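You operate a simulated robot arm through the tools that you are given. There is no shell and no other tool.

You are at the controls of a simulated two-armed robot. One attempt, no reset.

JOB
Carry the wiper bar and brush to the trolley in the lifting tray.
Fine: hold the wiper bar still and push its bolt home; it and the table brush go in the tray; carry the tray in both hands and stand it on the trolley top. Set down upright: wiper bar, table brush.
Where things are to end (x, y in the base frame): lifting tray within 8 cm of [-183, 51].

It is judged by the outcome, as a careful person would: the job done as asked, and still so three seconds after it is handed in. It fails if anything else is knocked over, pushed out of place, dropped, spilled or broken.

ROBOT AND FRAMES
Two 6-joint arms with two-finger grippers on one trunk, on a base that moves. Base frame: it is fixed to the floor where the robot stands at the start and does not move with it; the origin is under the middle of the robot, x ahead of it, y to its left, z up; the surface under the hand at the start is at about z = 85. Lengths are in cm, angles in degrees, forces in N, time in s.
The left shoulder is at the start at [3, 17.8, 103.8], the right one opposite. With the tool pointing down near the work surface each hand reaches from about 46 to 84 cm from the robot's upright axis, wherever it stands, measured 20 degrees to its own side. Places, roughly: table brush (6x10x14 cm) [80, 50, 90]; tray [50, 70, 90]; trolley top [-180, 50, 100]; wiper bar (32x6x10 cm) [50, 10, 90]; wiper bolt [50, 0, 90]. Payload 2.54 kg a hand.
The tool frame of a hand sits at the grasp point between the pads (the TCP): z along the fingers, y along the line on which they close. The tips reach 3 cm beyond it. The gripper opens to 11.6 cm; its body begins 9.5 cm behind the TCP.
Orientation is told as [roll, pitch, yaw] about the base's x, y, z axes, in that order, counted from this pose: with the fingers straight down and closing along the base's y, the tool's x points along the base's -x, its y along +y and its z along -z.

CONTROLS
- The arms move only by the tool step_arm. It takes "left_deltas", "right_deltas" or both (then of equal length, played together; a hand with none holds still); each is a list of rows, each a list of 7 numbers: the shift along the tool's x, y, z in m, then the turn, a rotation vector about the tool's x, y, z in degrees, then the closure, from 0 (fully open) to 1 (shut). In form: [[dx, dy, dz, wx, wy, wz, claw], ...]. A call has 1 to 20 rows; each row is the pose to reach, as a shift and turn from the pose commanded when the call began, along the tool's axes at that moment. Each row takes 0.2 s and may step no farther than 5 cm and 8.6 degrees from the row before; otherwise, or with a gripper value out of range, the whole call is refused. A pose out of reach is approached as far as the arm can. The call stops where the force on the tool passes 40 N (or 10 N more than at its start, if that is more) or the arm is blocked; 0.2 s more then pass. The fingers move at their own pace (about 15.3 cm/s each) and stop on an object; they squeeze with about 37 N. The grip force told is the motor's: it shows also when the fingers shut on nothing. Time passes only in rows, and 0.2 s behind the last, so rows that repeat a pose let the fingers close. It gives the time, the measured TCP pose, the force on the tool (base axes), the opening and the grip force at its end, in the units of the frame above (readings bear some noise), with the torque about the TCP (base axes, N m) and any sound that the robot's microphone picked up.
- Cameras (640 x 400 px; columns grow to the right, rows downward): "scene" is now at [4.26, 2.06, 176.18]; the picture's right is [0.38, -0.92, 0.00], its down [-0.79, -0.33, -0.52] and it looks along [0.48, 0.20, -0.86] (base axes); focal length 248 px, centre (320, 200). "left" rides on the left gripper at [6.9, 1.5, -12.2] in its tool frame; the picture's right is [-0.21, 0.98, 0.00], its down [-0.83, -0.18, -0.53] and it looks along [-0.52, -0.11, 0.85] (tool axes); focal length 251 px, centre (320, 200). "right" rides on the right gripper at [6.9, -1.5, -12.2] in its tool frame; the picture's right is [0.21, 0.98, 0.00], its down [-0.83, 0.18, -0.53] and it looks along [-0.52, 0.11, 0.85] (tool axes); focal length 251 px, centre (320, 200). There is no depth. A picture from a camera that has moved, and an enlarged one, comes with that camera's place and axes in the base frame and with its lens. The place of the scene camera against the robot may be out by one fixed shift of up to 2.5 cm in any direction.
- grab_frame(camera): a new picture of that camera. No time passes.
- lift_body(by): moves the trunk up (or, below 0, down) by that many cm; the arms and the scene camera ride with it, the base frame stays. It gives what a move gives, with no picture.
- drive_base(legs): drives the robot by 1 to 6 legs, each [ahead, left, turn to the left] in cm, cm and degrees, along the robot's own axes; the way and the turn of a leg run together, so that a leg with both is an arc; at most 150 cm and 180 degrees a leg. The arms and the cameras ride along, it lands a little off, and it stops where it bumps. It gives what a move gives.
- turn_head(pan, tilt): turns the head with the scene camera to pan (to the left, within 143 degrees either way) and tilt (down, from -29 to 69), counted from straight ahead of the robot. It gives what a move gives.
- enlarge(camera, box): a new picture of the part [left, top, right, bottom] of that camera's present view, enlarged. No time passes.
- sign_off(): hands the job in; it is judged then, once.

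Places have to be worked out from the pictures, the camera data and where the tool is seen. Open the grippers and draw the arms clear of the work before you hand the job in, unless the task says otherwise.

The tools are called after "Emit:" as a command line: name --argument value ..., lists and objects as JSON in quotes. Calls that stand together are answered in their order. step_arm: Moves the arms, as the interface text tells. Its arguments: {"type":"object","properties":{"left_deltas":{"type":"array","items":{"type":"array","items":{"type":"number"}}},"right_deltas":{"type":"array","items":{"type":"array","items":{"type":"number"}}}},"required":[]} The other tools are called the same way: lift_body (by) moves the trunk up or down; drive_base (legs) drives the base; turn_head (pan, tilt) turns the head that bears the scene camera; grab_frame (camera) takes a picture; enlarge (camera, box) takes an enlarged picture of a part of a camera's view; sign_off () hands the job in.

At the start:

```text
time: 0.0
left_tcp_pos: [36.8, 48.54, 110.48]
left_ee_rot: [-0.1, 0.0, 0.0]
left_ft_force: [0.1, 0.1, -0.7]
left_torque: [0.0, -0.01, -0.01]
left_width: 11.6
left_gripper_force: 0.1
right_tcp_pos: [59.52, 8.46, 109.19]
right_ee_rot: [0.0, 0.0, -0.1]
right_ft_force: [-0.3, 0.0, 1.1]
right_torque: [0.0, 0.0, -0.03]
right_width: 11.58
right_gripper_force: 0.1
trunk travel left (down, up): [-25.0, 29.0]
robot x, y, heading: [-0.1, -0.04, 0.1]
head pan, tilt (commanded): [22.5, 58.9]
```

scene: 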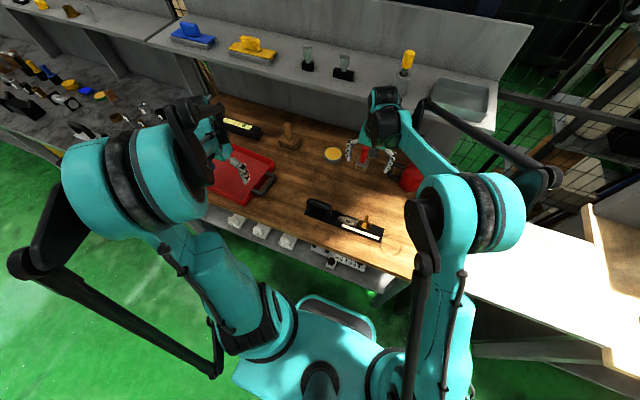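
right: 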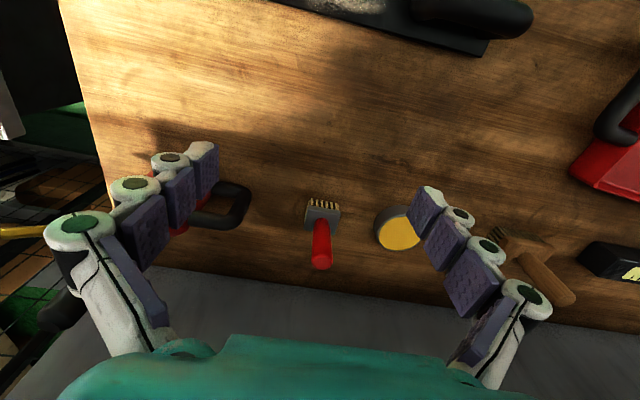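
left: 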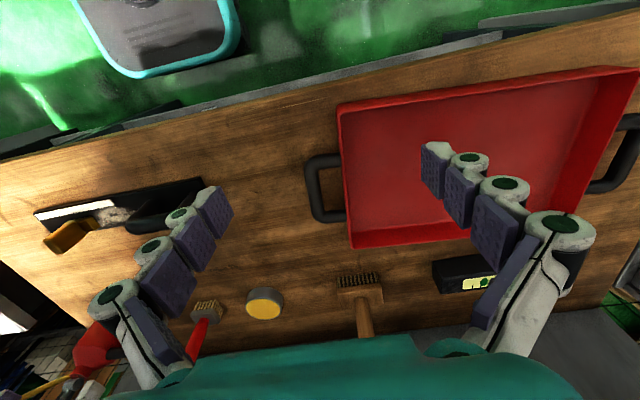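

I start by looking closer at the work: the wiper bar with its bolt, the tray and the brushes on the table.

Emit:
enlarge --camera "scene" --box '[200, 90, 440, 280]'

Emit:
enlarge --camera "left" --box '[0, 130, 320, 330]'

Emit:
enlarge --camera "right" --box '[200, 0, 640, 275]'

```text
2.11 times, centred on (320, 185) of scene
camera zoom: at [4.26, 2.06, 176.18], right [0.38, -0.92, 0.0], down [-0.79, -0.33, -0.52], along [0.48, 0.2, -0.86], focal length 521 px, centre (320, 232)
```

zoom: 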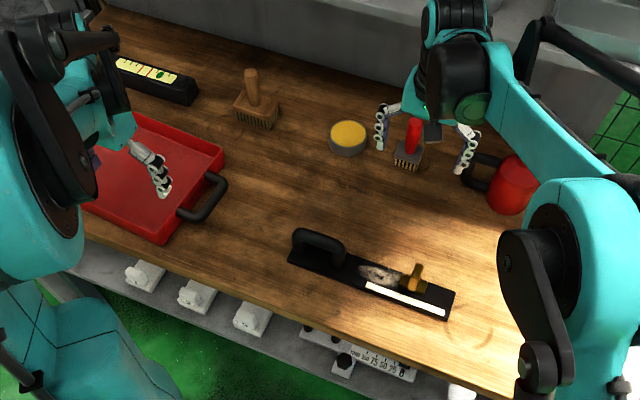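

```text
2.00 times, centred on (160, 230) of left
camera zoom: at [29.93, 50.11, 122.63], right [0.21, 0.98, 0.0], down [0.83, -0.18, 0.53], along [0.52, -0.11, -0.85], focal length 503 px, centre (640, 140)
```

zoom: 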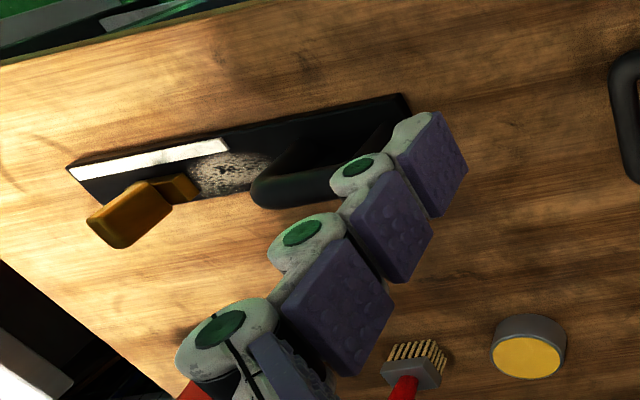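

```text
1.45 times, centred on (420, 138) of right
camera zoom: at [52.83, 6.97, 121.37], right [-0.21, 0.98, 0.0], down [0.83, 0.18, 0.53], along [0.52, 0.11, -0.85], focal length 366 px, centre (174, 291)
```

zoom: 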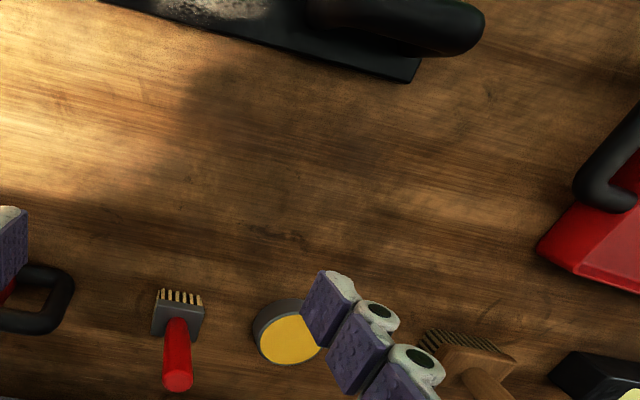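

I zoom in tightly on the wiper bar and its bolt from the scene camera, and on the two brushes, to learn how they are built.

Emit:
enlarge --camera "scene" --box '[296, 186, 392, 246]'

Emit:
enlarge --camera "scene" --box '[210, 100, 370, 200]'

Emit:
enlarge --camera "left" --box '[20, 165, 180, 265]'

```text
6.67 times, centred on (344, 216) of scene
camera zoom: at [4.26, 2.06, 176.18], right [0.38, -0.92, 0.0], down [-0.79, -0.33, -0.52], along [0.48, 0.2, -0.86], focal length 1651 px, centre (160, 93)
```

zoom: 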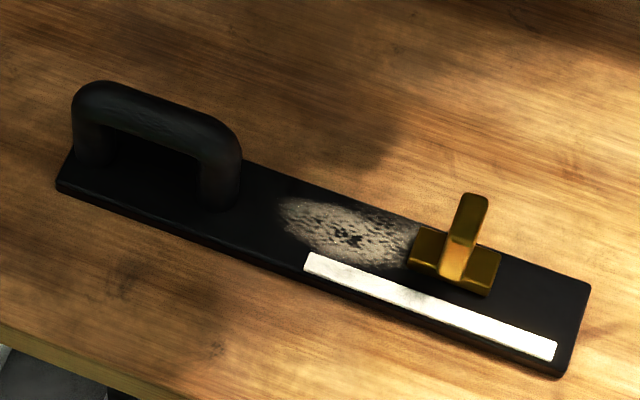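

```text
4.00 times, centred on (290, 150) of scene
camera zoom: at [4.26, 2.06, 176.18], right [0.38, -0.92, 0.0], down [-0.79, -0.33, -0.52], along [0.48, 0.2, -0.86], focal length 990 px, centre (440, 400)
```

zoom: 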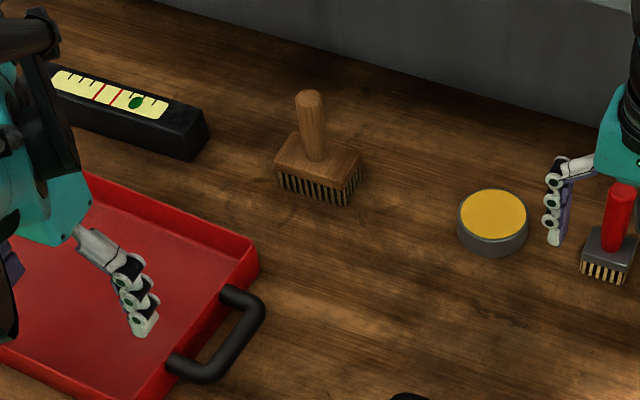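

```text
4.00 times, centred on (100, 215) of left
camera zoom: at [29.93, 50.11, 122.63], right [0.21, 0.98, 0.0], down [0.83, -0.18, 0.53], along [0.52, -0.11, -0.85], focal length 1006 px, centre (1200, 140)
```

zoom: 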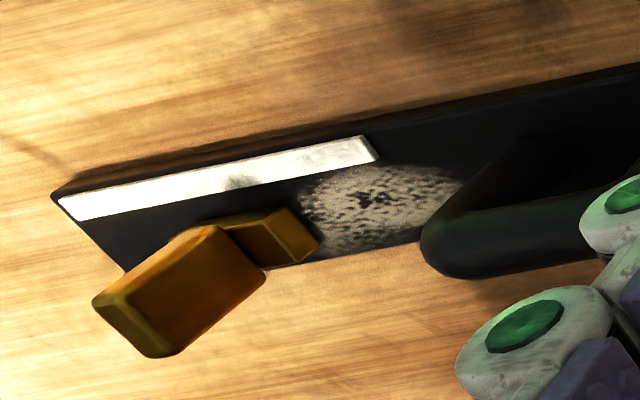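

The bolt is a brass slider with an upright fin at about (47.5, 3), a worn patch on its handle side; the bar lies along y at x≈47, handle near y≈21. From comparing hand camera and scene camera, the scene camera reads about 2 cm too far in x. I back up a little for comfortable reach of both hands on the bar.

Emit:
drive_base --legs '[[-8, 0, 0]]'

```text
time: 1.1
left_tcp_pos: [28.83, 48.54, 110.46]
left_ee_rot: [0.0, -0.1, 0.1]
left_ft_force: [-1.4, -0.4, 0.7]
left_torque: [0.0, -0.04, -0.01]
left_width: 11.6
left_gripper_force: 0.0
right_tcp_pos: [51.54, 8.52, 109.32]
right_ee_rot: [-0.1, -0.1, 0.2]
right_ft_force: [0.1, -0.3, 0.3]
right_torque: [0.01, -0.05, 0.01]
right_width: 11.63
right_gripper_force: 0.1
trunk travel left (down, up): [-25.0, 29.0]
robot x, y, heading: [-7.95, 0.39, 0.0]
head pan, tilt (commanded): [22.5, 58.9]
```

Now I bring the left hand over the handle, turning it so that its fingers close across the bar (yaw -90), and draw the right hand back to view the bolt from behind.

Emit:
step_arm --left_deltas '[[-0.0151, -0.0121, -0.0013, 0, 0, 7.5, 0], [-0.0303, -0.0242, -0.0026, 0, 0, 15, 0], [-0.0454, -0.0364, -0.0039, 0, 0, 22.5, 0], [-0.0606, -0.0485, -0.0051, 0, 0, 30, 0], [-0.0757, -0.0606, -0.0064, 0, 0, 37.5, 0], [-0.0909, -0.0727, -0.0077, 0, 0, 45, 0], [-0.106, -0.0848, -0.009, 0, 0, 52.5, 0], [-0.1211, -0.0969, -0.0103, 0, 0, 60, 0], [-0.1363, -0.1091, -0.0116, 0, 0, 67.5, 0], [-0.1514, -0.1212, -0.0128, 0, 0, 75, 0], [-0.1666, -0.1333, -0.0141, 0, 0, 82.5, 0], [-0.1817, -0.1454, -0.0154, 0, 0, 90, 0]]' --right_deltas '[[0.008, -0.0088, 0, 0, 0, 0, 0], [0.016, -0.0175, 0, 0, 0, 0, 0], [0.024, -0.0263, 0, 0, 0, 0, 0], [0.032, -0.035, 0, 0, 0, 0, 0], [0.04, -0.0438, 0, 0, 0, 0, 0], [0.048, -0.0525, 0, 0, 0, 0, 0], [0.056, -0.0613, 0, 0, 0, 0, 0], [0.064, -0.07, 0, 0, 0, 0, 0], [0.072, -0.0788, 0, 0, 0, 0, 0], [0.08, -0.0875, 0, 0, 0, 0, 0], [0.088, -0.0963, 0, 0, 0, 0, 0], [0.095, -0.105, 0, 0, 0, 0, 0]]'

Emit:
grab_frame --camera "left"

Emit:
grab_frame --camera "right"

Emit:
grab_frame --camera "scene"

```text
time: 3.6
left_tcp_pos: [46.99, 34.17, 112.12]
left_ee_rot: [0.0, 0.1, -90.0]
left_ft_force: [0.9, 0.1, 0.3]
left_torque: [0.0, 0.02, -0.02]
left_width: 11.63
left_gripper_force: 0.1
right_tcp_pos: [42.38, -2.12, 109.12]
right_ee_rot: [0.0, 0.0, 0.2]
right_ft_force: [0.0, -0.7, 0.7]
right_torque: [-0.01, 0.01, -0.03]
right_width: 11.62
right_gripper_force: 0.1
trunk travel left (down, up): [-25.0, 29.0]
robot x, y, heading: [-7.82, 0.14, 0.2]
head pan, tilt (commanded): [22.5, 58.9]
```

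```text
taken
camera left: at [48.38, 41.06, 124.23], right [0.98, -0.21, 0.0], down [-0.18, -0.83, 0.53], along [-0.11, -0.52, -0.85], focal length 251 px, centre (320, 200)
```

left: 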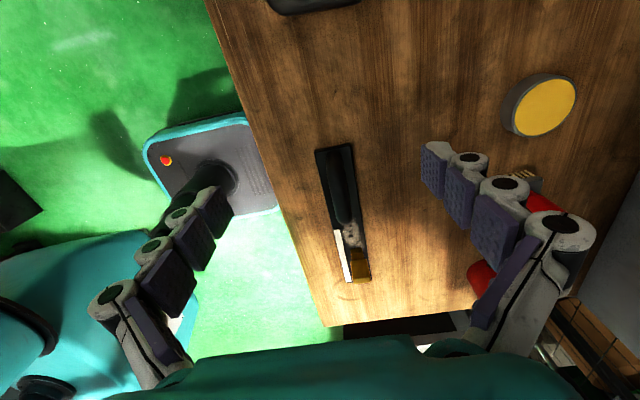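

```text
taken
camera right: at [35.59, -3.58, 121.34], right [-0.22, 0.98, 0.0], down [0.83, 0.18, 0.53], along [0.52, 0.12, -0.85], focal length 251 px, centre (320, 200)
```

right: 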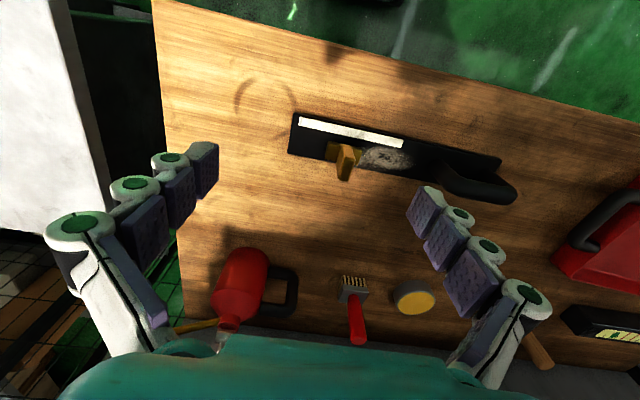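

```text
taken
camera scene: at [-3.52, 1.96, 176.18], right [0.39, -0.92, 0.0], down [-0.79, -0.33, -0.52], along [0.48, 0.2, -0.86], focal length 248 px, centre (320, 200)
```

scene: 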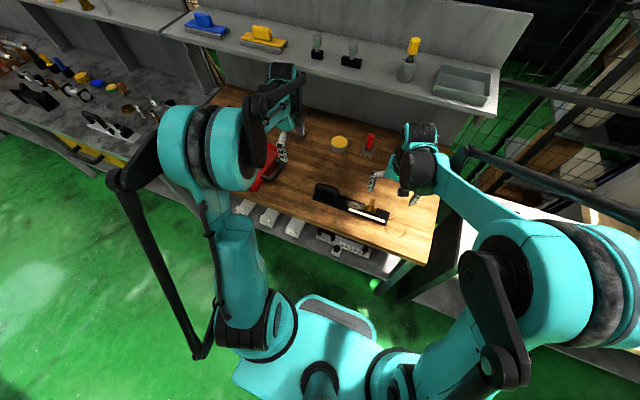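

The bar and bolt are visible in both hand cameras. I enlarge the bar in both views for an exact position.

Emit:
enlarge --camera "right" --box '[280, 80, 520, 230]'

Emit:
enlarge --camera "left" --box '[240, 130, 440, 300]'

```text
2.67 times, centred on (400, 155) of right
camera zoom: at [35.59, -3.58, 121.34], right [-0.22, 0.98, 0.0], down [0.83, 0.18, 0.53], along [0.52, 0.12, -0.85], focal length 670 px, centre (107, 320)
```

zoom: 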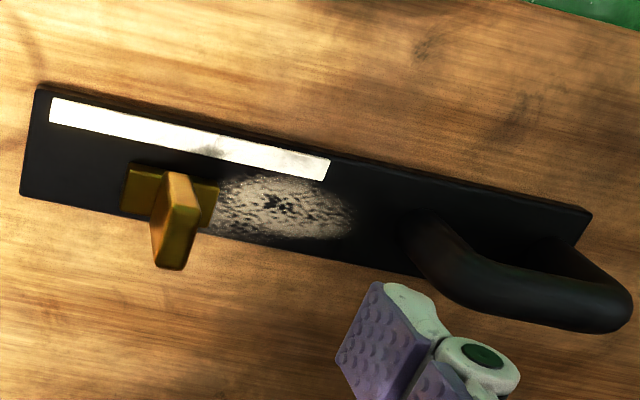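

```text
2.35 times, centred on (340, 215) of left
camera zoom: at [48.38, 41.06, 124.23], right [0.98, -0.21, 0.0], down [-0.18, -0.83, 0.53], along [-0.11, -0.52, -0.85], focal length 592 px, centre (273, 165)
```

zoom: 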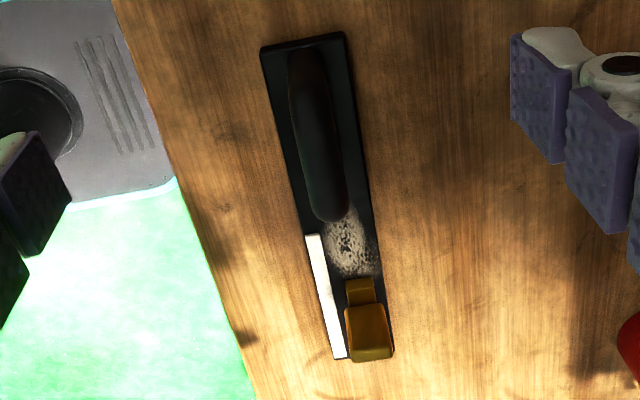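

Bar: centre about (47.1, 10.7), along y; handle centre about (47.4, 21.5), top ≈ z 95; fin of the bolt at about (48.2, 2.7), top ≈ z 92. I move the left hand over the handle and part way down, then look.

Emit:
step_arm --left_deltas '[[-0.042, 0.001, 0, 0, 0, 0, 0], [-0.084, 0.003, 0, 0, 0, 0, 0], [-0.1267, 0.004, 0, 0, 0, 0, 0], [-0.1267, 0.004, 0.04, 0, 0, 0, 0], [-0.1267, 0.004, 0.08, 0, 0, 0, 0], [-0.1267, 0.004, 0.12, 0, 0, 0, 0], [-0.1267, 0.004, 0.13, 0, 0, 0, 0]]'

Emit:
grab_frame --camera "left"

Emit:
grab_frame --camera "right"

```text
time: 5.2
left_tcp_pos: [47.57, 21.98, 99.1]
left_ee_rot: [0.0, -0.1, -89.9]
left_ft_force: [-0.5, 0.0, 0.0]
left_torque: [0.01, 0.01, 0.02]
left_width: 11.6
left_gripper_force: 0.1
right_tcp_pos: [42.25, -1.99, 109.26]
right_ee_rot: [-0.1, 0.1, 0.2]
right_ft_force: [0.1, 0.1, 0.7]
right_torque: [0.02, 0.02, -0.01]
right_width: 11.6
right_gripper_force: 0.1
trunk travel left (down, up): [-25.0, 29.0]
robot x, y, heading: [-7.89, 0.15, -0.0]
head pan, tilt (commanded): [22.5, 58.9]
```

```text
taken
camera left: at [49.03, 28.8, 111.19], right [0.98, -0.21, 0.0], down [-0.18, -0.83, 0.53], along [-0.11, -0.52, -0.85], focal length 251 px, centre (320, 200)
```

left: 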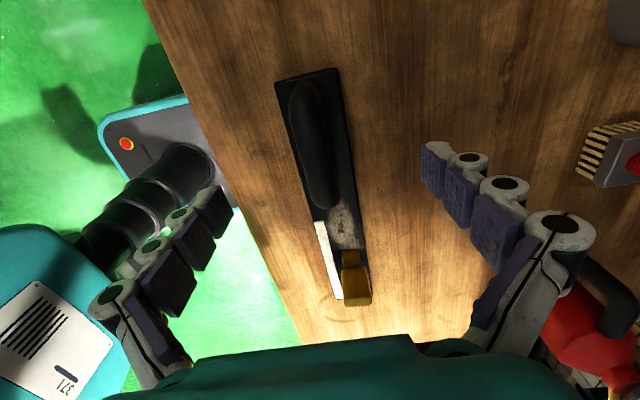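

```text
taken
camera right: at [35.51, -3.54, 121.37], right [-0.22, 0.98, 0.0], down [0.83, 0.18, 0.53], along [0.52, 0.12, -0.85], focal length 251 px, centre (320, 200)
```

right: 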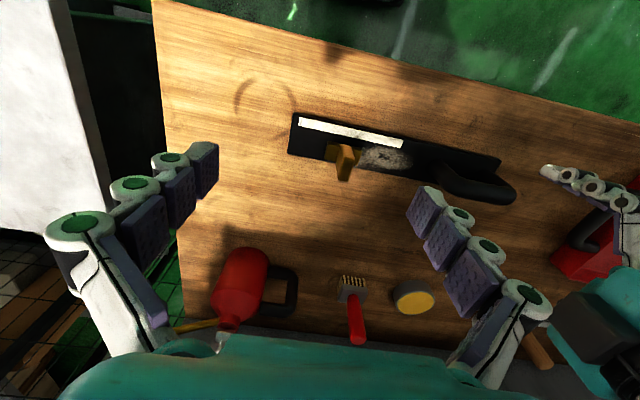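

The handle is centred between the left fingers (x≈47.4, y 17.6–26.9). I lower the hand to z≈92.5 and close on the handle to hold the bar.

Emit:
step_arm --left_deltas '[[-0.004, -0.001, 0.03, 0, 0, 0, 0], [-0.006, -0.002, 0.055, 0, 0, 0, 0], [-0.006, -0.002, 0.066, 0, 0, 0, 0], [-0.006, -0.002, 0.066, 0, 0, 0, 0]]'

Emit:
enlarge --camera "right" --box '[280, 60, 640, 285]'

Emit:
grab_frame --camera "left"

```text
time: 6.2
left_tcp_pos: [47.28, 21.04, 92.4]
left_ee_rot: [0.1, 0.0, -89.9]
left_ft_force: [-0.3, -0.4, -0.6]
left_torque: [0.0, -0.01, 0.0]
left_width: 11.61
left_gripper_force: 0.1
right_tcp_pos: [42.34, -1.99, 109.14]
right_ee_rot: [0.0, 0.0, 0.2]
right_ft_force: [0.9, 0.0, 0.2]
right_torque: [0.0, -0.02, 0.04]
right_width: 11.59
right_gripper_force: 0.0
trunk travel left (down, up): [-25.0, 29.0]
robot x, y, heading: [-7.84, 0.29, 0.0]
head pan, tilt (commanded): [22.5, 58.9]
```

```text
1.78 times, centred on (460, 172) of right
camera zoom: at [35.54, -3.52, 121.36], right [-0.22, 0.98, 0.0], down [0.83, 0.18, 0.53], along [0.52, 0.12, -0.85], focal length 447 px, centre (71, 249)
```

zoom: 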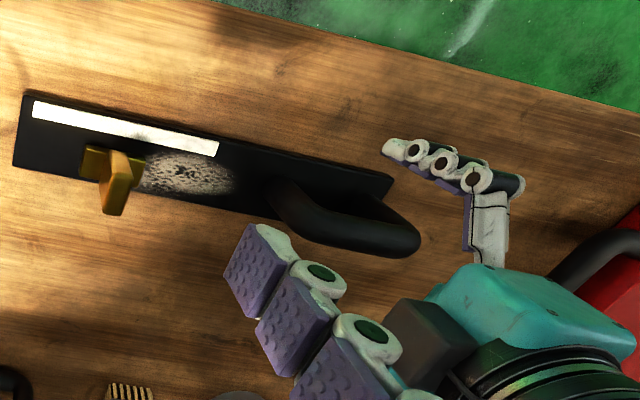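

```text
taken
camera left: at [48.76, 27.88, 104.56], right [0.98, -0.21, 0.0], down [-0.18, -0.83, 0.53], along [-0.11, -0.52, -0.85], focal length 251 px, centre (320, 200)
```

left: 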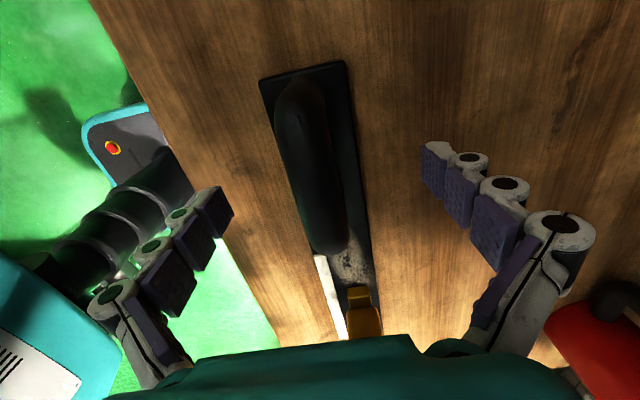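

The handle lies centred between the fingers at the TCP row. I close the left gripper on it.

Emit:
step_arm --left_deltas '[[0, 0, 0, 0, 0, 0, 0.5], [0, 0, 0, 0, 0, 0, 0.8], [0, 0, 0, 0, 0, 0, 1], [0, 0, 0, 0, 0, 0, 1], [0, 0, 0, 0, 0, 0, 1], [0, 0, 0, 0, 0, 0, 1]]'

Emit:
grab_frame --camera "left"

Emit:
enlarge --camera "right" --box '[280, 60, 640, 285]'

```text
time: 7.7
left_tcp_pos: [47.18, 20.88, 92.42]
left_ee_rot: [-0.1, 0.0, -89.9]
left_ft_force: [-3.3, 0.6, 1.0]
left_torque: [0.11, 0.0, -0.19]
left_width: 2.41
left_gripper_force: 37.5
right_tcp_pos: [42.16, -2.08, 109.19]
right_ee_rot: [-0.1, 0.0, 0.2]
right_ft_force: [0.6, 0.0, -0.1]
right_torque: [0.01, -0.01, 0.0]
right_width: 11.59
right_gripper_force: 0.0
trunk travel left (down, up): [-25.0, 29.0]
robot x, y, heading: [-7.48, -0.29, 0.1]
head pan, tilt (commanded): [22.5, 58.9]
```

```text
taken
camera left: at [48.74, 27.89, 104.59], right [0.98, -0.21, 0.0], down [-0.18, -0.83, 0.53], along [-0.11, -0.52, -0.85], focal length 251 px, centre (320, 200)
```

left: 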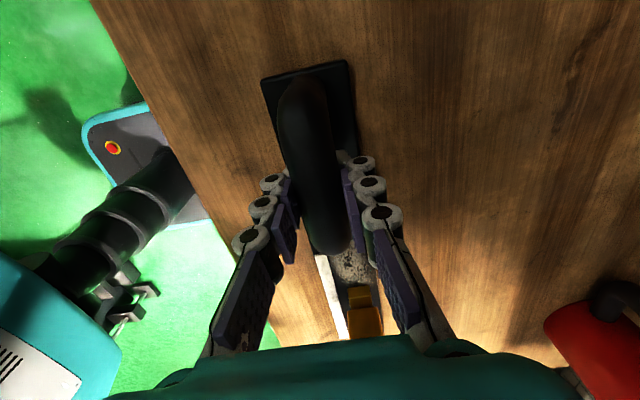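

```text
1.78 times, centred on (460, 172) of right
camera zoom: at [35.51, -3.52, 121.37], right [-0.22, 0.98, 0.0], down [0.83, 0.18, 0.53], along [0.52, 0.12, -0.85], focal length 447 px, centre (71, 249)
```

zoom: 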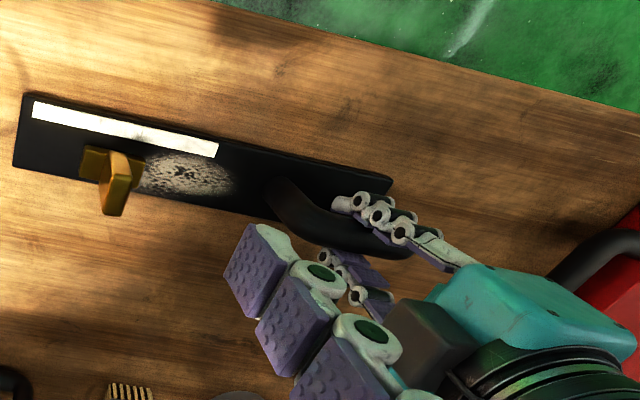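

The handle is held firmly (2.4 cm, 37 N). Now the right hand, half closed, goes above the bolt's fin at (48.2, 2.7).

Emit:
step_arm --right_deltas '[[-0.03, 0.024, 0, 0, 0, 0, 0.3], [-0.06, 0.048, 0, 0, 0, 0, 0.45], [-0.06, 0.048, 0.04, 0, 0, 0, 0.45], [-0.06, 0.048, 0.08, 0, 0, 0, 0.45], [-0.06, 0.048, 0.11, 0, 0, 0, 0.45], [-0.06, 0.048, 0.11, 0, 0, 0, 0.45]]'

Emit:
grab_frame --camera "right"

Emit:
grab_frame --camera "scene"

```text
time: 9.1
left_tcp_pos: [47.22, 21.02, 92.38]
left_ee_rot: [0.0, 0.1, -89.9]
left_ft_force: [0.3, -1.5, 0.0]
left_torque: [-0.26, -0.03, -0.17]
left_width: 2.39
left_gripper_force: 36.8
right_tcp_pos: [48.09, 2.58, 97.99]
right_ee_rot: [0.1, 0.1, 0.1]
right_ft_force: [-0.3, 0.2, 0.1]
right_torque: [0.01, 0.0, -0.02]
right_width: 6.4
right_gripper_force: 0.0
trunk travel left (down, up): [-25.0, 29.0]
robot x, y, heading: [-7.93, 0.21, 0.1]
head pan, tilt (commanded): [22.5, 58.9]
```

```text
taken
camera right: at [41.39, 1.06, 110.17], right [-0.22, 0.98, 0.0], down [0.83, 0.18, 0.53], along [0.52, 0.12, -0.85], focal length 251 px, centre (320, 200)
```

right: 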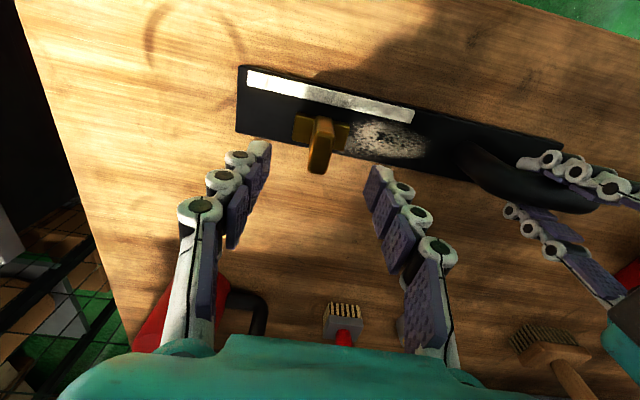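

```text
taken
camera scene: at [-3.57, 2.04, 176.18], right [0.39, -0.92, 0.0], down [-0.79, -0.33, -0.52], along [0.48, 0.2, -0.86], focal length 248 px, centre (320, 200)
```

scene: 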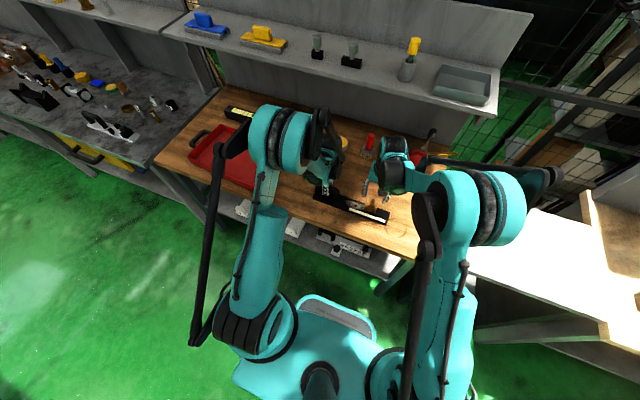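

The fin sits midway between the right fingers. I lower to z≈92 (tips just above the bolt's plate) and close gently onto the fin.

Emit:
step_arm --right_deltas '[[0, 0.001, 0.03, 0, 0, 0, 0.45], [0, 0.001, 0.055, 0, 0, 0, 0.45], [0, 0.001, 0.059, 0, 0, 0, 0.45], [0, 0.001, 0.059, 0, 0, 0, 0.7], [0, 0.001, 0.059, 0, 0, 0, 0.85], [0, 0.001, 0.059, 0, 0, 0, 1], [0, 0.001, 0.059, 0, 0, 0, 1], [0, 0.001, 0.059, 0, 0, 0, 1]]'

Emit:
grab_frame --camera "right"

```text
time: 10.8
left_tcp_pos: [47.31, 21.05, 92.38]
left_ee_rot: [0.0, 0.1, -89.9]
left_ft_force: [-1.5, 15.9, -0.2]
left_torque: [-0.17, 0.02, -0.11]
left_width: 2.43
left_gripper_force: 37.5
right_tcp_pos: [48.24, 2.88, 92.22]
right_ee_rot: [-0.2, 0.0, 0.1]
right_ft_force: [1.7, -16.4, 0.6]
right_torque: [-0.42, -0.05, -0.04]
right_width: 1.5
right_gripper_force: 36.7
trunk travel left (down, up): [-25.0, 29.0]
robot x, y, heading: [-7.71, -0.14, 0.1]
head pan, tilt (commanded): [22.5, 58.9]
```

```text
taken
camera right: at [41.53, 1.32, 104.33], right [-0.22, 0.98, 0.0], down [0.83, 0.18, 0.53], along [0.52, 0.11, -0.85], focal length 251 px, centre (320, 200)
```

right: 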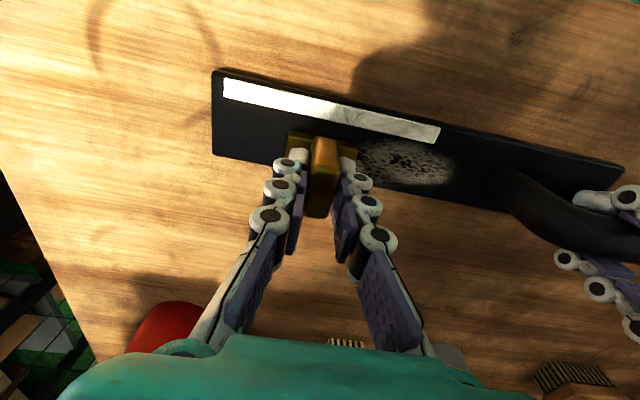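

The fin is gripped (1.5 cm) and the bolt already resists with 16 N towards the handle. I push slowly toward the worn patch (+y) in small rows and watch whether it slides.

Emit:
step_arm --right_deltas '[[0, 0.001, 0, 0, 0, 0, 1], [0, 0.002, 0, 0, 0, 0, 1], [0, 0.003, 0, 0, 0, 0, 1], [0, 0.004, 0, 0, 0, 0, 1], [0, 0.005, 0, 0, 0, 0, 1]]'

Emit:
grab_frame --camera "right"

```text
time: 12.1
left_tcp_pos: [47.33, 21.01, 92.42]
left_ee_rot: [0.0, 0.1, -89.8]
left_ft_force: [-2.5, 22.7, -0.9]
left_torque: [0.07, 0.0, -0.15]
left_width: 2.42
left_gripper_force: 36.8
right_tcp_pos: [48.23, 3.36, 92.3]
right_ee_rot: [-0.1, 0.0, 0.1]
right_ft_force: [3.6, -24.5, 0.4]
right_torque: [-0.2, 0.09, -0.09]
right_width: 1.53
right_gripper_force: 36.8
trunk travel left (down, up): [-25.0, 29.0]
robot x, y, heading: [-7.91, -0.16, -0.1]
head pan, tilt (commanded): [22.5, 58.9]
```

```text
taken
camera right: at [41.51, 1.9, 104.4], right [-0.22, 0.98, 0.0], down [0.83, 0.18, 0.53], along [0.52, 0.11, -0.85], focal length 251 px, centre (320, 200)
```

right: 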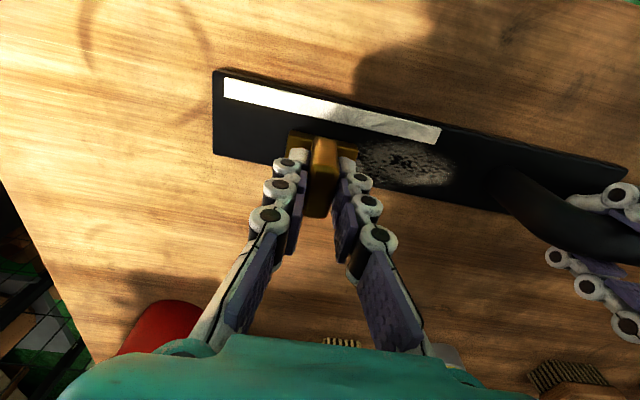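

The bar itself slid about 0.4 cm through the left fingers at ~23 N while the bolt stayed put on it, so +y appears blocked. I now ease off and push the bolt gently the other way (toward the free end, -y).

Emit:
step_arm --right_deltas '[[0, -0.002, 0, 0, 0, 0, 1], [0, -0.004, 0, 0, 0, 0, 1], [0, -0.006, 0, 0, 0, 0, 1], [0, -0.008, 0, 0, 0, 0, 1], [0, -0.009, 0, 0, 0, 0, 1], [0, -0.01, 0, 0, 0, 0, 1]]'

Emit:
grab_frame --camera "right"

```text
time: 13.4
left_tcp_pos: [47.51, 20.96, 92.48]
left_ee_rot: [-0.1, -0.1, -90.0]
left_ft_force: [-1.3, -1.5, -6.7]
left_torque: [0.1, -0.03, -0.31]
left_width: 2.4
left_gripper_force: 36.5
right_tcp_pos: [48.21, 2.43, 92.18]
right_ee_rot: [-0.1, 0.0, 0.2]
right_ft_force: [1.5, 3.3, 0.2]
right_torque: [0.41, 0.08, -0.04]
right_width: 1.51
right_gripper_force: 37.1
trunk travel left (down, up): [-25.0, 29.0]
robot x, y, heading: [-8.06, -0.08, -0.1]
head pan, tilt (commanded): [22.5, 58.9]
```

```text
taken
camera right: at [41.51, 0.91, 104.4], right [-0.22, 0.98, 0.0], down [0.83, 0.18, 0.53], along [0.52, 0.12, -0.85], focal length 251 px, centre (320, 200)
```

right: 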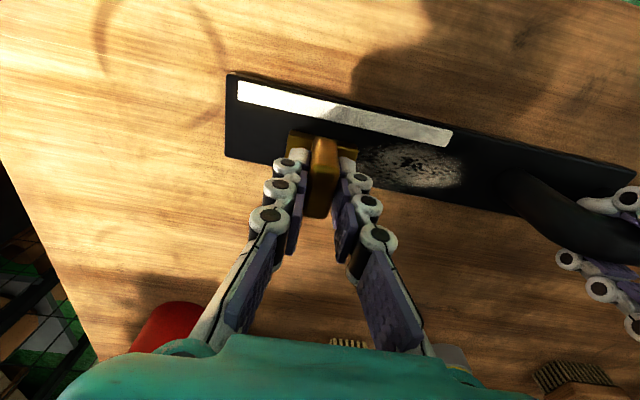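

The bolt slid freely about 0.8 cm along the bar toward -y at only ~3 N, so that is its way. I continue slowly, watching force and sound.

Emit:
step_arm --right_deltas '[[0, -0.003, 0, 0, 0, 0, 1], [0, -0.006, 0, 0, 0, 0, 1], [0, -0.009, 0, 0, 0, 0, 1], [0, -0.012, 0, 0, 0, 0, 1], [0, -0.015, 0, 0, 0, 0, 1], [0, -0.018, 0, 0, 0, 0, 1], [0, -0.021, 0, 0, 0, 0, 1]]'

Emit:
grab_frame --camera "right"

```text
time: 15.1
left_tcp_pos: [47.4, 20.94, 92.26]
left_ee_rot: [0.0, 0.0, -89.8]
left_ft_force: [1.8, -1.6, -1.6]
left_torque: [-0.79, -0.04, 0.18]
left_width: 2.42
left_gripper_force: 36.7
right_tcp_pos: [48.42, 0.32, 92.15]
right_ee_rot: [-0.1, 0.0, 0.1]
right_ft_force: [-1.1, 2.3, -4.9]
right_torque: [0.26, 0.03, 0.1]
right_width: 1.53
right_gripper_force: 36.9
trunk travel left (down, up): [-25.0, 29.0]
robot x, y, heading: [-7.86, 0.22, 0.1]
head pan, tilt (commanded): [22.5, 58.9]
```

```text
taken
camera right: at [41.59, -1.17, 104.42], right [-0.22, 0.98, 0.0], down [0.83, 0.18, 0.53], along [0.52, 0.11, -0.85], focal length 251 px, centre (320, 200)
```

right: 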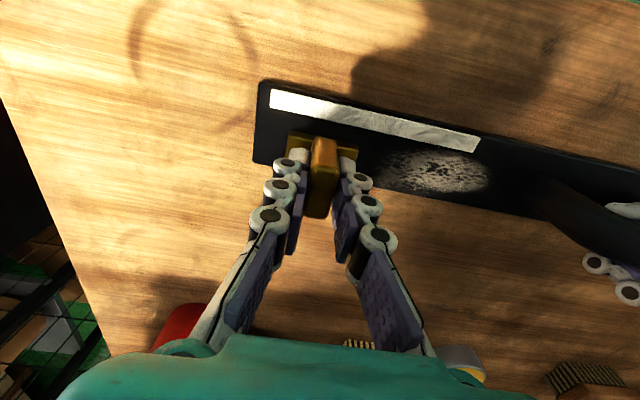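

It keeps sliding easily; the bolt is now ~2 cm from the bar's free end. I push on slowly until it stops or clicks.

Emit:
step_arm --right_deltas '[[0, -0.002, 0, 0, 0, 0, 1], [0, -0.004, 0, 0, 0, 0, 1], [0, -0.006, 0, 0, 0, 0, 1], [0, -0.008, 0, 0, 0, 0, 1], [0, -0.01, 0, 0, 0, 0, 1], [0, -0.012, 0, 0, 0, 0, 1], [0, -0.014, 0, 0, 0, 0, 1], [0, -0.016, 0, 0, 0, 0, 1], [0, -0.018, 0, 0, 0, 0, 1], [0, -0.02, 0, 0, 0, 0, 1]]'

Emit:
grab_frame --camera "right"

```text
time: 17.2
left_tcp_pos: [47.37, 20.97, 92.48]
left_ee_rot: [0.1, 0.0, -89.9]
left_ft_force: [-0.5, -0.7, -7.8]
left_torque: [0.48, -0.02, -0.17]
left_width: 2.37
left_gripper_force: 37.3
right_tcp_pos: [48.26, -1.54, 92.23]
right_ee_rot: [0.0, 0.1, 0.1]
right_ft_force: [0.4, 0.6, 0.8]
right_torque: [0.2, 0.05, -0.03]
right_width: 1.49
right_gripper_force: 36.1
trunk travel left (down, up): [-25.0, 29.0]
robot x, y, heading: [-7.49, -0.12, 0.0]
head pan, tilt (commanded): [22.5, 58.9]
```

```text
taken
camera right: at [41.54, -2.98, 104.44], right [-0.22, 0.98, 0.0], down [0.83, 0.18, 0.53], along [0.52, 0.12, -0.85], focal length 251 px, centre (320, 200)
```

right: 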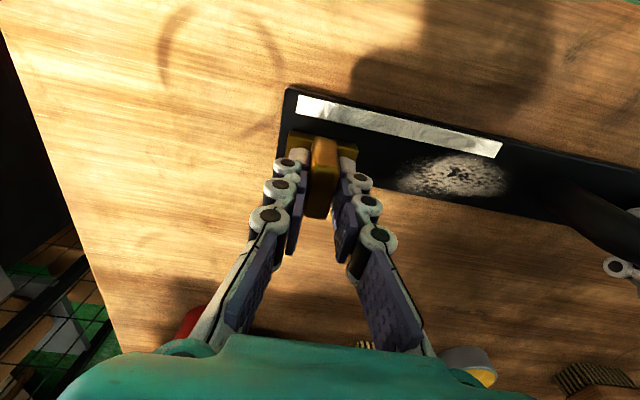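

No click yet; the plate is close to the bar's end. I look closely before pushing any further.

Emit:
enlarge --camera "right" --box '[240, 60, 432, 180]'

Emit:
enlarge --camera "scene" --box '[300, 160, 412, 230]'

Emit:
grab_frame --camera "left"

```text
3.33 times, centred on (336, 120) of right
camera zoom: at [41.54, -2.98, 104.44], right [-0.22, 0.98, 0.0], down [0.83, 0.18, 0.53], along [0.52, 0.12, -0.85], focal length 838 px, centre (267, 467)
```

zoom: 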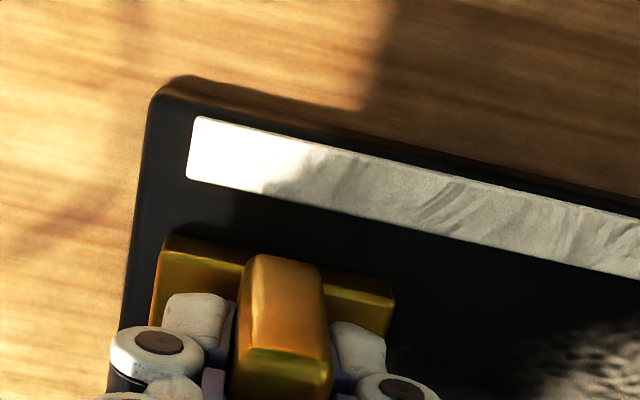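

```text
5.71 times, centred on (356, 195) of scene
camera zoom: at [-3.51, 2.06, 176.18], right [0.39, -0.92, 0.0], down [-0.79, -0.33, -0.52], along [0.48, 0.2, -0.86], focal length 1415 px, centre (114, 229)
```

zoom: 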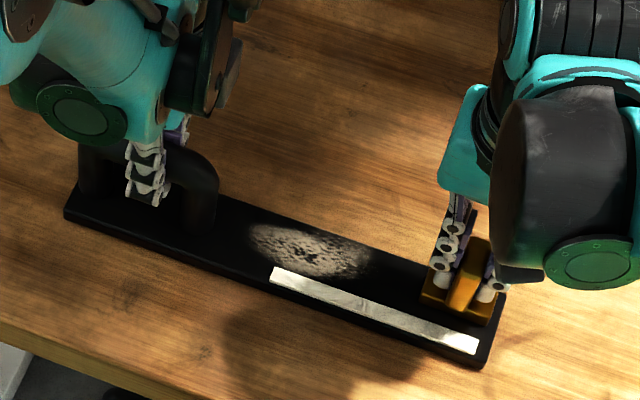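

```text
taken
camera left: at [48.82, 27.92, 104.54], right [0.98, -0.21, 0.0], down [-0.18, -0.83, 0.53], along [-0.11, -0.52, -0.85], focal length 251 px, centre (320, 200)
```

left: 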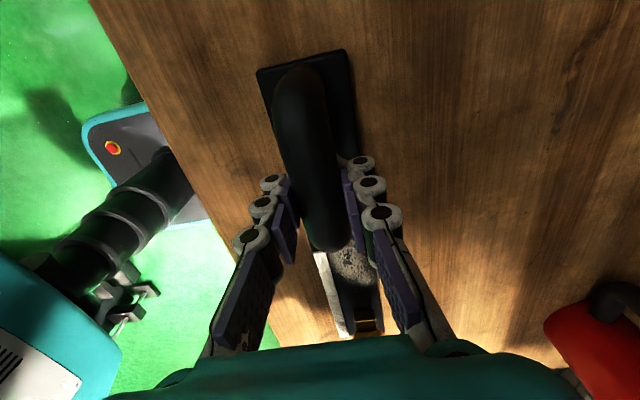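

The plate's edge is about 0.7 cm short of the bar's end and in line with the white strip's end. I push on in 1 mm rows and watch for a stop.

Emit:
step_arm --right_deltas '[[0, -0.001, 0, 0, 0, 0, 1], [0, -0.002, 0, 0, 0, 0, 1], [0, -0.003, 0, 0, 0, 0, 1], [0, -0.004, 0, 0, 0, 0, 1], [0, -0.005, 0, 0, 0, 0, 1], [0, -0.006, 0, 0, 0, 0, 1]]'

Emit:
enlarge --camera "right" --box '[240, 60, 432, 180]'

```text
time: 18.6
left_tcp_pos: [47.28, 20.96, 92.36]
left_ee_rot: [0.0, -0.1, -90.0]
left_ft_force: [1.0, -20.5, -9.8]
left_torque: [0.77, 0.02, 0.07]
left_width: 2.37
left_gripper_force: 37.0
right_tcp_pos: [48.36, -2.14, 92.36]
right_ee_rot: [0.1, 0.0, 0.2]
right_ft_force: [0.0, 20.7, 3.6]
right_torque: [0.62, 0.05, -0.05]
right_width: 1.49
right_gripper_force: 37.1
trunk travel left (down, up): [-25.0, 29.0]
robot x, y, heading: [-7.68, -0.23, 0.2]
head pan, tilt (commanded): [22.5, 58.9]
```

```text
3.33 times, centred on (336, 120) of right
camera zoom: at [41.57, -3.58, 104.48], right [-0.22, 0.98, 0.0], down [0.83, 0.18, 0.53], along [0.52, 0.12, -0.85], focal length 838 px, centre (267, 467)
```

zoom: 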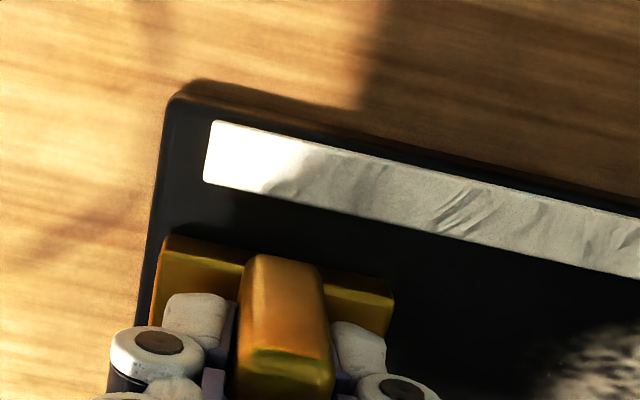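

The bolt moved another ~0.4 cm on the bar and then met a stop (20 N on both hands). I press a few millimetres more to seat it and listen for a click.

Emit:
step_arm --right_deltas '[[0, -0.001, 0, 0, 0, 0, 1], [0, -0.002, 0, 0, 0, 0, 1], [0, -0.003, 0, 0, 0, 0, 1], [0, -0.003, 0, 0, 0, 0, 1]]'

Emit:
enlarge --camera "right" --box '[240, 60, 432, 180]'

```text
time: 19.6
left_tcp_pos: [47.37, 20.89, 92.39]
left_ee_rot: [0.1, -0.1, -90.0]
left_ft_force: [0.5, -24.5, -7.4]
left_torque: [0.19, -0.02, -0.03]
left_width: 2.39
left_gripper_force: 36.7
right_tcp_pos: [48.34, -2.5, 92.38]
right_ee_rot: [0.2, 0.0, 0.3]
right_ft_force: [0.2, 23.8, 1.2]
right_torque: [0.67, -0.02, -0.05]
right_width: 1.49
right_gripper_force: 37.0
trunk travel left (down, up): [-25.0, 29.0]
robot x, y, heading: [-8.14, 0.01, 0.1]
head pan, tilt (commanded): [22.5, 58.9]
```

```text
3.33 times, centred on (336, 120) of right
camera zoom: at [41.58, -3.97, 104.49], right [-0.22, 0.98, 0.0], down [0.83, 0.18, 0.53], along [0.52, 0.12, -0.85], focal length 838 px, centre (267, 467)
```

zoom: 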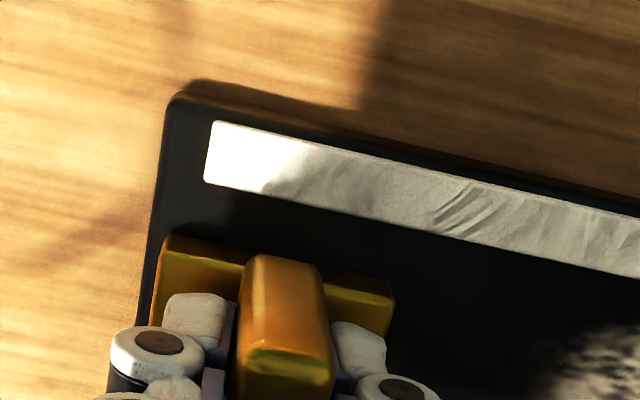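

The bolt no longer moves relative to the bar (24 N at the stop): it is home at the bar's end. I open the right hand, lift it clear and check that the bolt stays.

Emit:
step_arm --right_deltas '[[0, 0, 0, 0, 0, 0, 0.8], [0, 0, 0, 0, 0, 0, 0.5], [0, 0, 0, 0, 0, 0, 0.5], [0, 0, -0.03, 0, 0, 0, 0.5], [0, 0, -0.07, 0, 0, 0, 0.5], [0.02, -0.02, -0.11, 0, 0, 0, 0.5], [0.05, -0.04, -0.14, 0, 0, 0, 0.3], [0.08, -0.06, -0.16, 0, 0, 0, 0.3]]'

Emit:
grab_frame --camera "right"

Emit:
grab_frame --camera "left"

```text
time: 21.4
left_tcp_pos: [47.18, 20.9, 92.55]
left_ee_rot: [0.0, 0.0, -89.9]
left_ft_force: [0.2, -0.8, -6.6]
left_torque: [0.56, 0.0, -0.04]
left_width: 2.38
left_gripper_force: 37.0
right_tcp_pos: [40.27, -8.84, 108.57]
right_ee_rot: [0.0, -0.1, 0.0]
right_ft_force: [-0.6, 0.1, -0.6]
right_torque: [0.0, -0.03, 0.02]
right_width: 8.13
right_gripper_force: 0.1
trunk travel left (down, up): [-25.0, 29.0]
robot x, y, heading: [-7.69, 0.33, 0.0]
head pan, tilt (commanded): [22.5, 58.9]
```

```text
taken
camera right: at [33.58, -10.23, 120.71], right [-0.22, 0.98, 0.0], down [0.82, 0.18, 0.53], along [0.52, 0.12, -0.85], focal length 251 px, centre (320, 200)
```

right: 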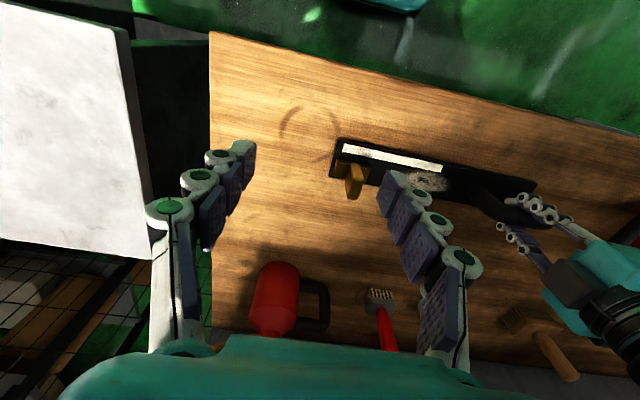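

```text
taken
camera left: at [48.67, 27.85, 104.63], right [0.98, -0.21, 0.0], down [-0.18, -0.83, 0.53], along [-0.11, -0.52, -0.85], focal length 251 px, centre (320, 200)
```

left: 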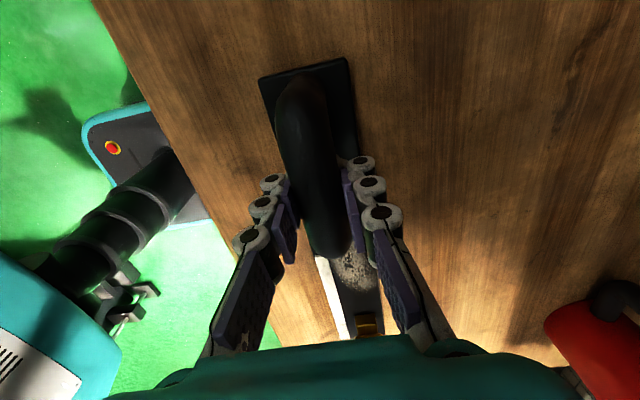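

The bolt appears to stay near the free end. I enlarge it to be certain, and also view the tray with the scene camera to plan the placement.

Emit:
enlarge --camera "right" --box '[310, 120, 470, 220]'

Emit:
enlarge --camera "scene" --box '[150, 80, 350, 220]'

```text
4.00 times, centred on (390, 170) of right
camera zoom: at [33.58, -10.23, 120.71], right [-0.22, 0.98, 0.0], down [0.82, 0.18, 0.53], along [0.52, 0.12, -0.85], focal length 1006 px, centre (40, 320)
```

zoom: 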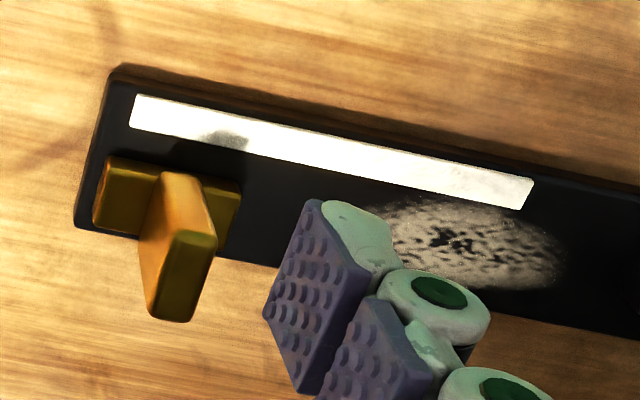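

```text
2.86 times, centred on (250, 150) of scene
camera zoom: at [-3.74, 1.98, 176.19], right [0.39, -0.92, 0.0], down [-0.79, -0.33, -0.52], along [0.48, 0.2, -0.86], focal length 708 px, centre (520, 343)
```

zoom: 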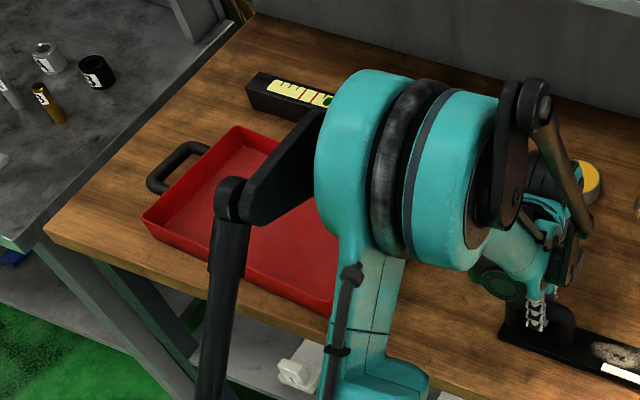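

The bolt stays home at the bar's end. The handle is ~10 cm off the bar's centre of mass, so for carrying I will regrip the bar at its middle (47.1, 10.8), across its 6 cm width. I open the left hand, rise over the handle and move to the middle.

Emit:
step_arm --left_deltas '[[0, 0, 0, 0, 0, 0, 0.8], [0, 0, 0, 0, 0, 0, 0.4], [0, 0, 0, 0, 0, 0, 0], [0, 0, 0, 0, 0, 0, 0], [0, 0, -0.04, 0, 0, 0, 0], [0, 0, -0.08, 0, 0, 0, 0], [-0.034, -0.001, -0.08, 0, 0, 0, 0], [-0.068, -0.001, -0.08, 0, 0, 0, 0], [-0.101, -0.001, -0.08, 0, 0, 0, 0], [-0.101, -0.001, -0.06, 0, 0, 0, 0], [-0.101, -0.001, -0.06, 0, 0, 0, 0]]'

Emit:
grab_frame --camera "left"

Emit:
grab_frame --camera "right"

```text
time: 23.9
left_tcp_pos: [47.31, 10.63, 98.31]
left_ee_rot: [0.0, 0.0, -90.0]
left_ft_force: [0.2, 0.3, -0.4]
left_torque: [0.04, -0.04, -0.01]
left_width: 11.57
left_gripper_force: 0.0
right_tcp_pos: [40.45, -8.82, 108.52]
right_ee_rot: [0.0, 0.1, 0.1]
right_ft_force: [-1.4, 0.6, 0.5]
right_torque: [0.03, -0.04, -0.01]
right_width: 8.15
right_gripper_force: 0.1
trunk travel left (down, up): [-25.0, 29.0]
robot x, y, heading: [-7.96, -0.41, -0.1]
head pan, tilt (commanded): [22.5, 58.9]
```

```text
taken
camera left: at [48.74, 17.63, 110.5], right [0.98, -0.21, 0.0], down [-0.18, -0.83, 0.53], along [-0.11, -0.52, -0.85], focal length 251 px, centre (320, 200)
```

left: 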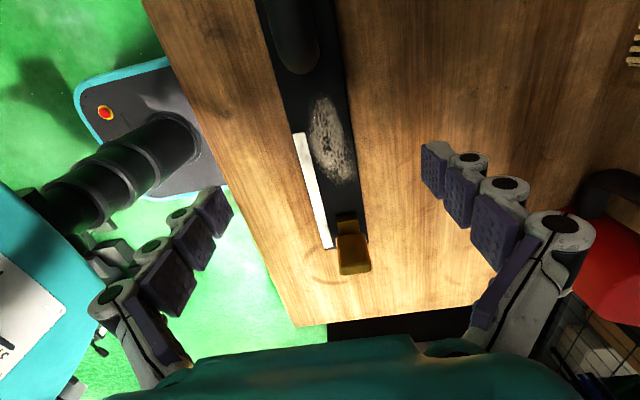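

```text
taken
camera right: at [33.68, -10.23, 120.67], right [-0.22, 0.98, 0.0], down [0.83, 0.18, 0.53], along [0.52, 0.12, -0.85], focal length 251 px, centre (320, 200)
```

right: 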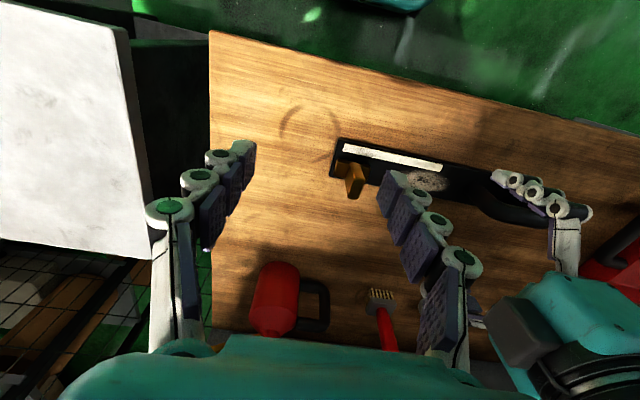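

The bar is centred between the fingers. I lower to about z 88.9, with the tips just above the table, then look at the height.

Emit:
step_arm --left_deltas '[[0, -0.002, 0.04, 0, 0, 0, 0], [0.001, -0.002, 0.07, 0, 0, 0, 0], [0.002, -0.002, 0.085, 0, 0, 0, 0], [0.002, -0.002, 0.094, 0, 0, 0, 0], [0.002, -0.002, 0.094, 0, 0, 0, 0]]'

Emit:
grab_frame --camera "left"

Emit:
enlarge --camera "right" --box '[320, 100, 640, 300]'

```text
time: 25.1
left_tcp_pos: [46.94, 10.88, 89.26]
left_ee_rot: [0.0, 0.1, -89.9]
left_ft_force: [-1.4, 0.0, 0.4]
left_torque: [-0.03, 0.02, 0.0]
left_width: 11.59
left_gripper_force: 0.2
right_tcp_pos: [40.54, -8.72, 108.42]
right_ee_rot: [0.0, -0.1, 0.0]
right_ft_force: [-0.4, -0.7, 0.0]
right_torque: [-0.01, -0.03, -0.04]
right_width: 8.12
right_gripper_force: 0.0
trunk travel left (down, up): [-25.0, 29.0]
robot x, y, heading: [-7.86, 0.01, 0.2]
head pan, tilt (commanded): [22.5, 58.9]
```

```text
taken
camera left: at [48.42, 17.76, 101.41], right [0.98, -0.21, 0.0], down [-0.18, -0.83, 0.53], along [-0.11, -0.52, -0.85], focal length 251 px, centre (320, 200)
```

left: 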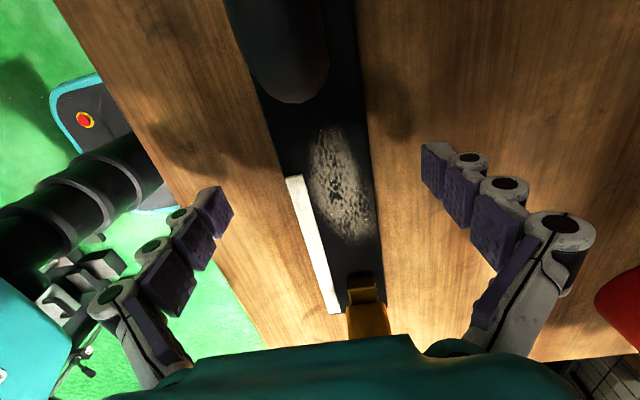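

```text
2.00 times, centred on (480, 200) of right
camera zoom: at [33.71, -10.17, 120.66], right [-0.22, 0.98, 0.0], down [0.83, 0.18, 0.53], along [0.52, 0.12, -0.85], focal length 503 px, centre (0, 200)
```

zoom: 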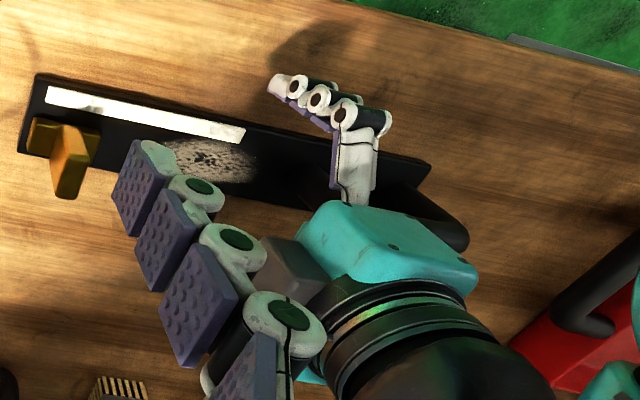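

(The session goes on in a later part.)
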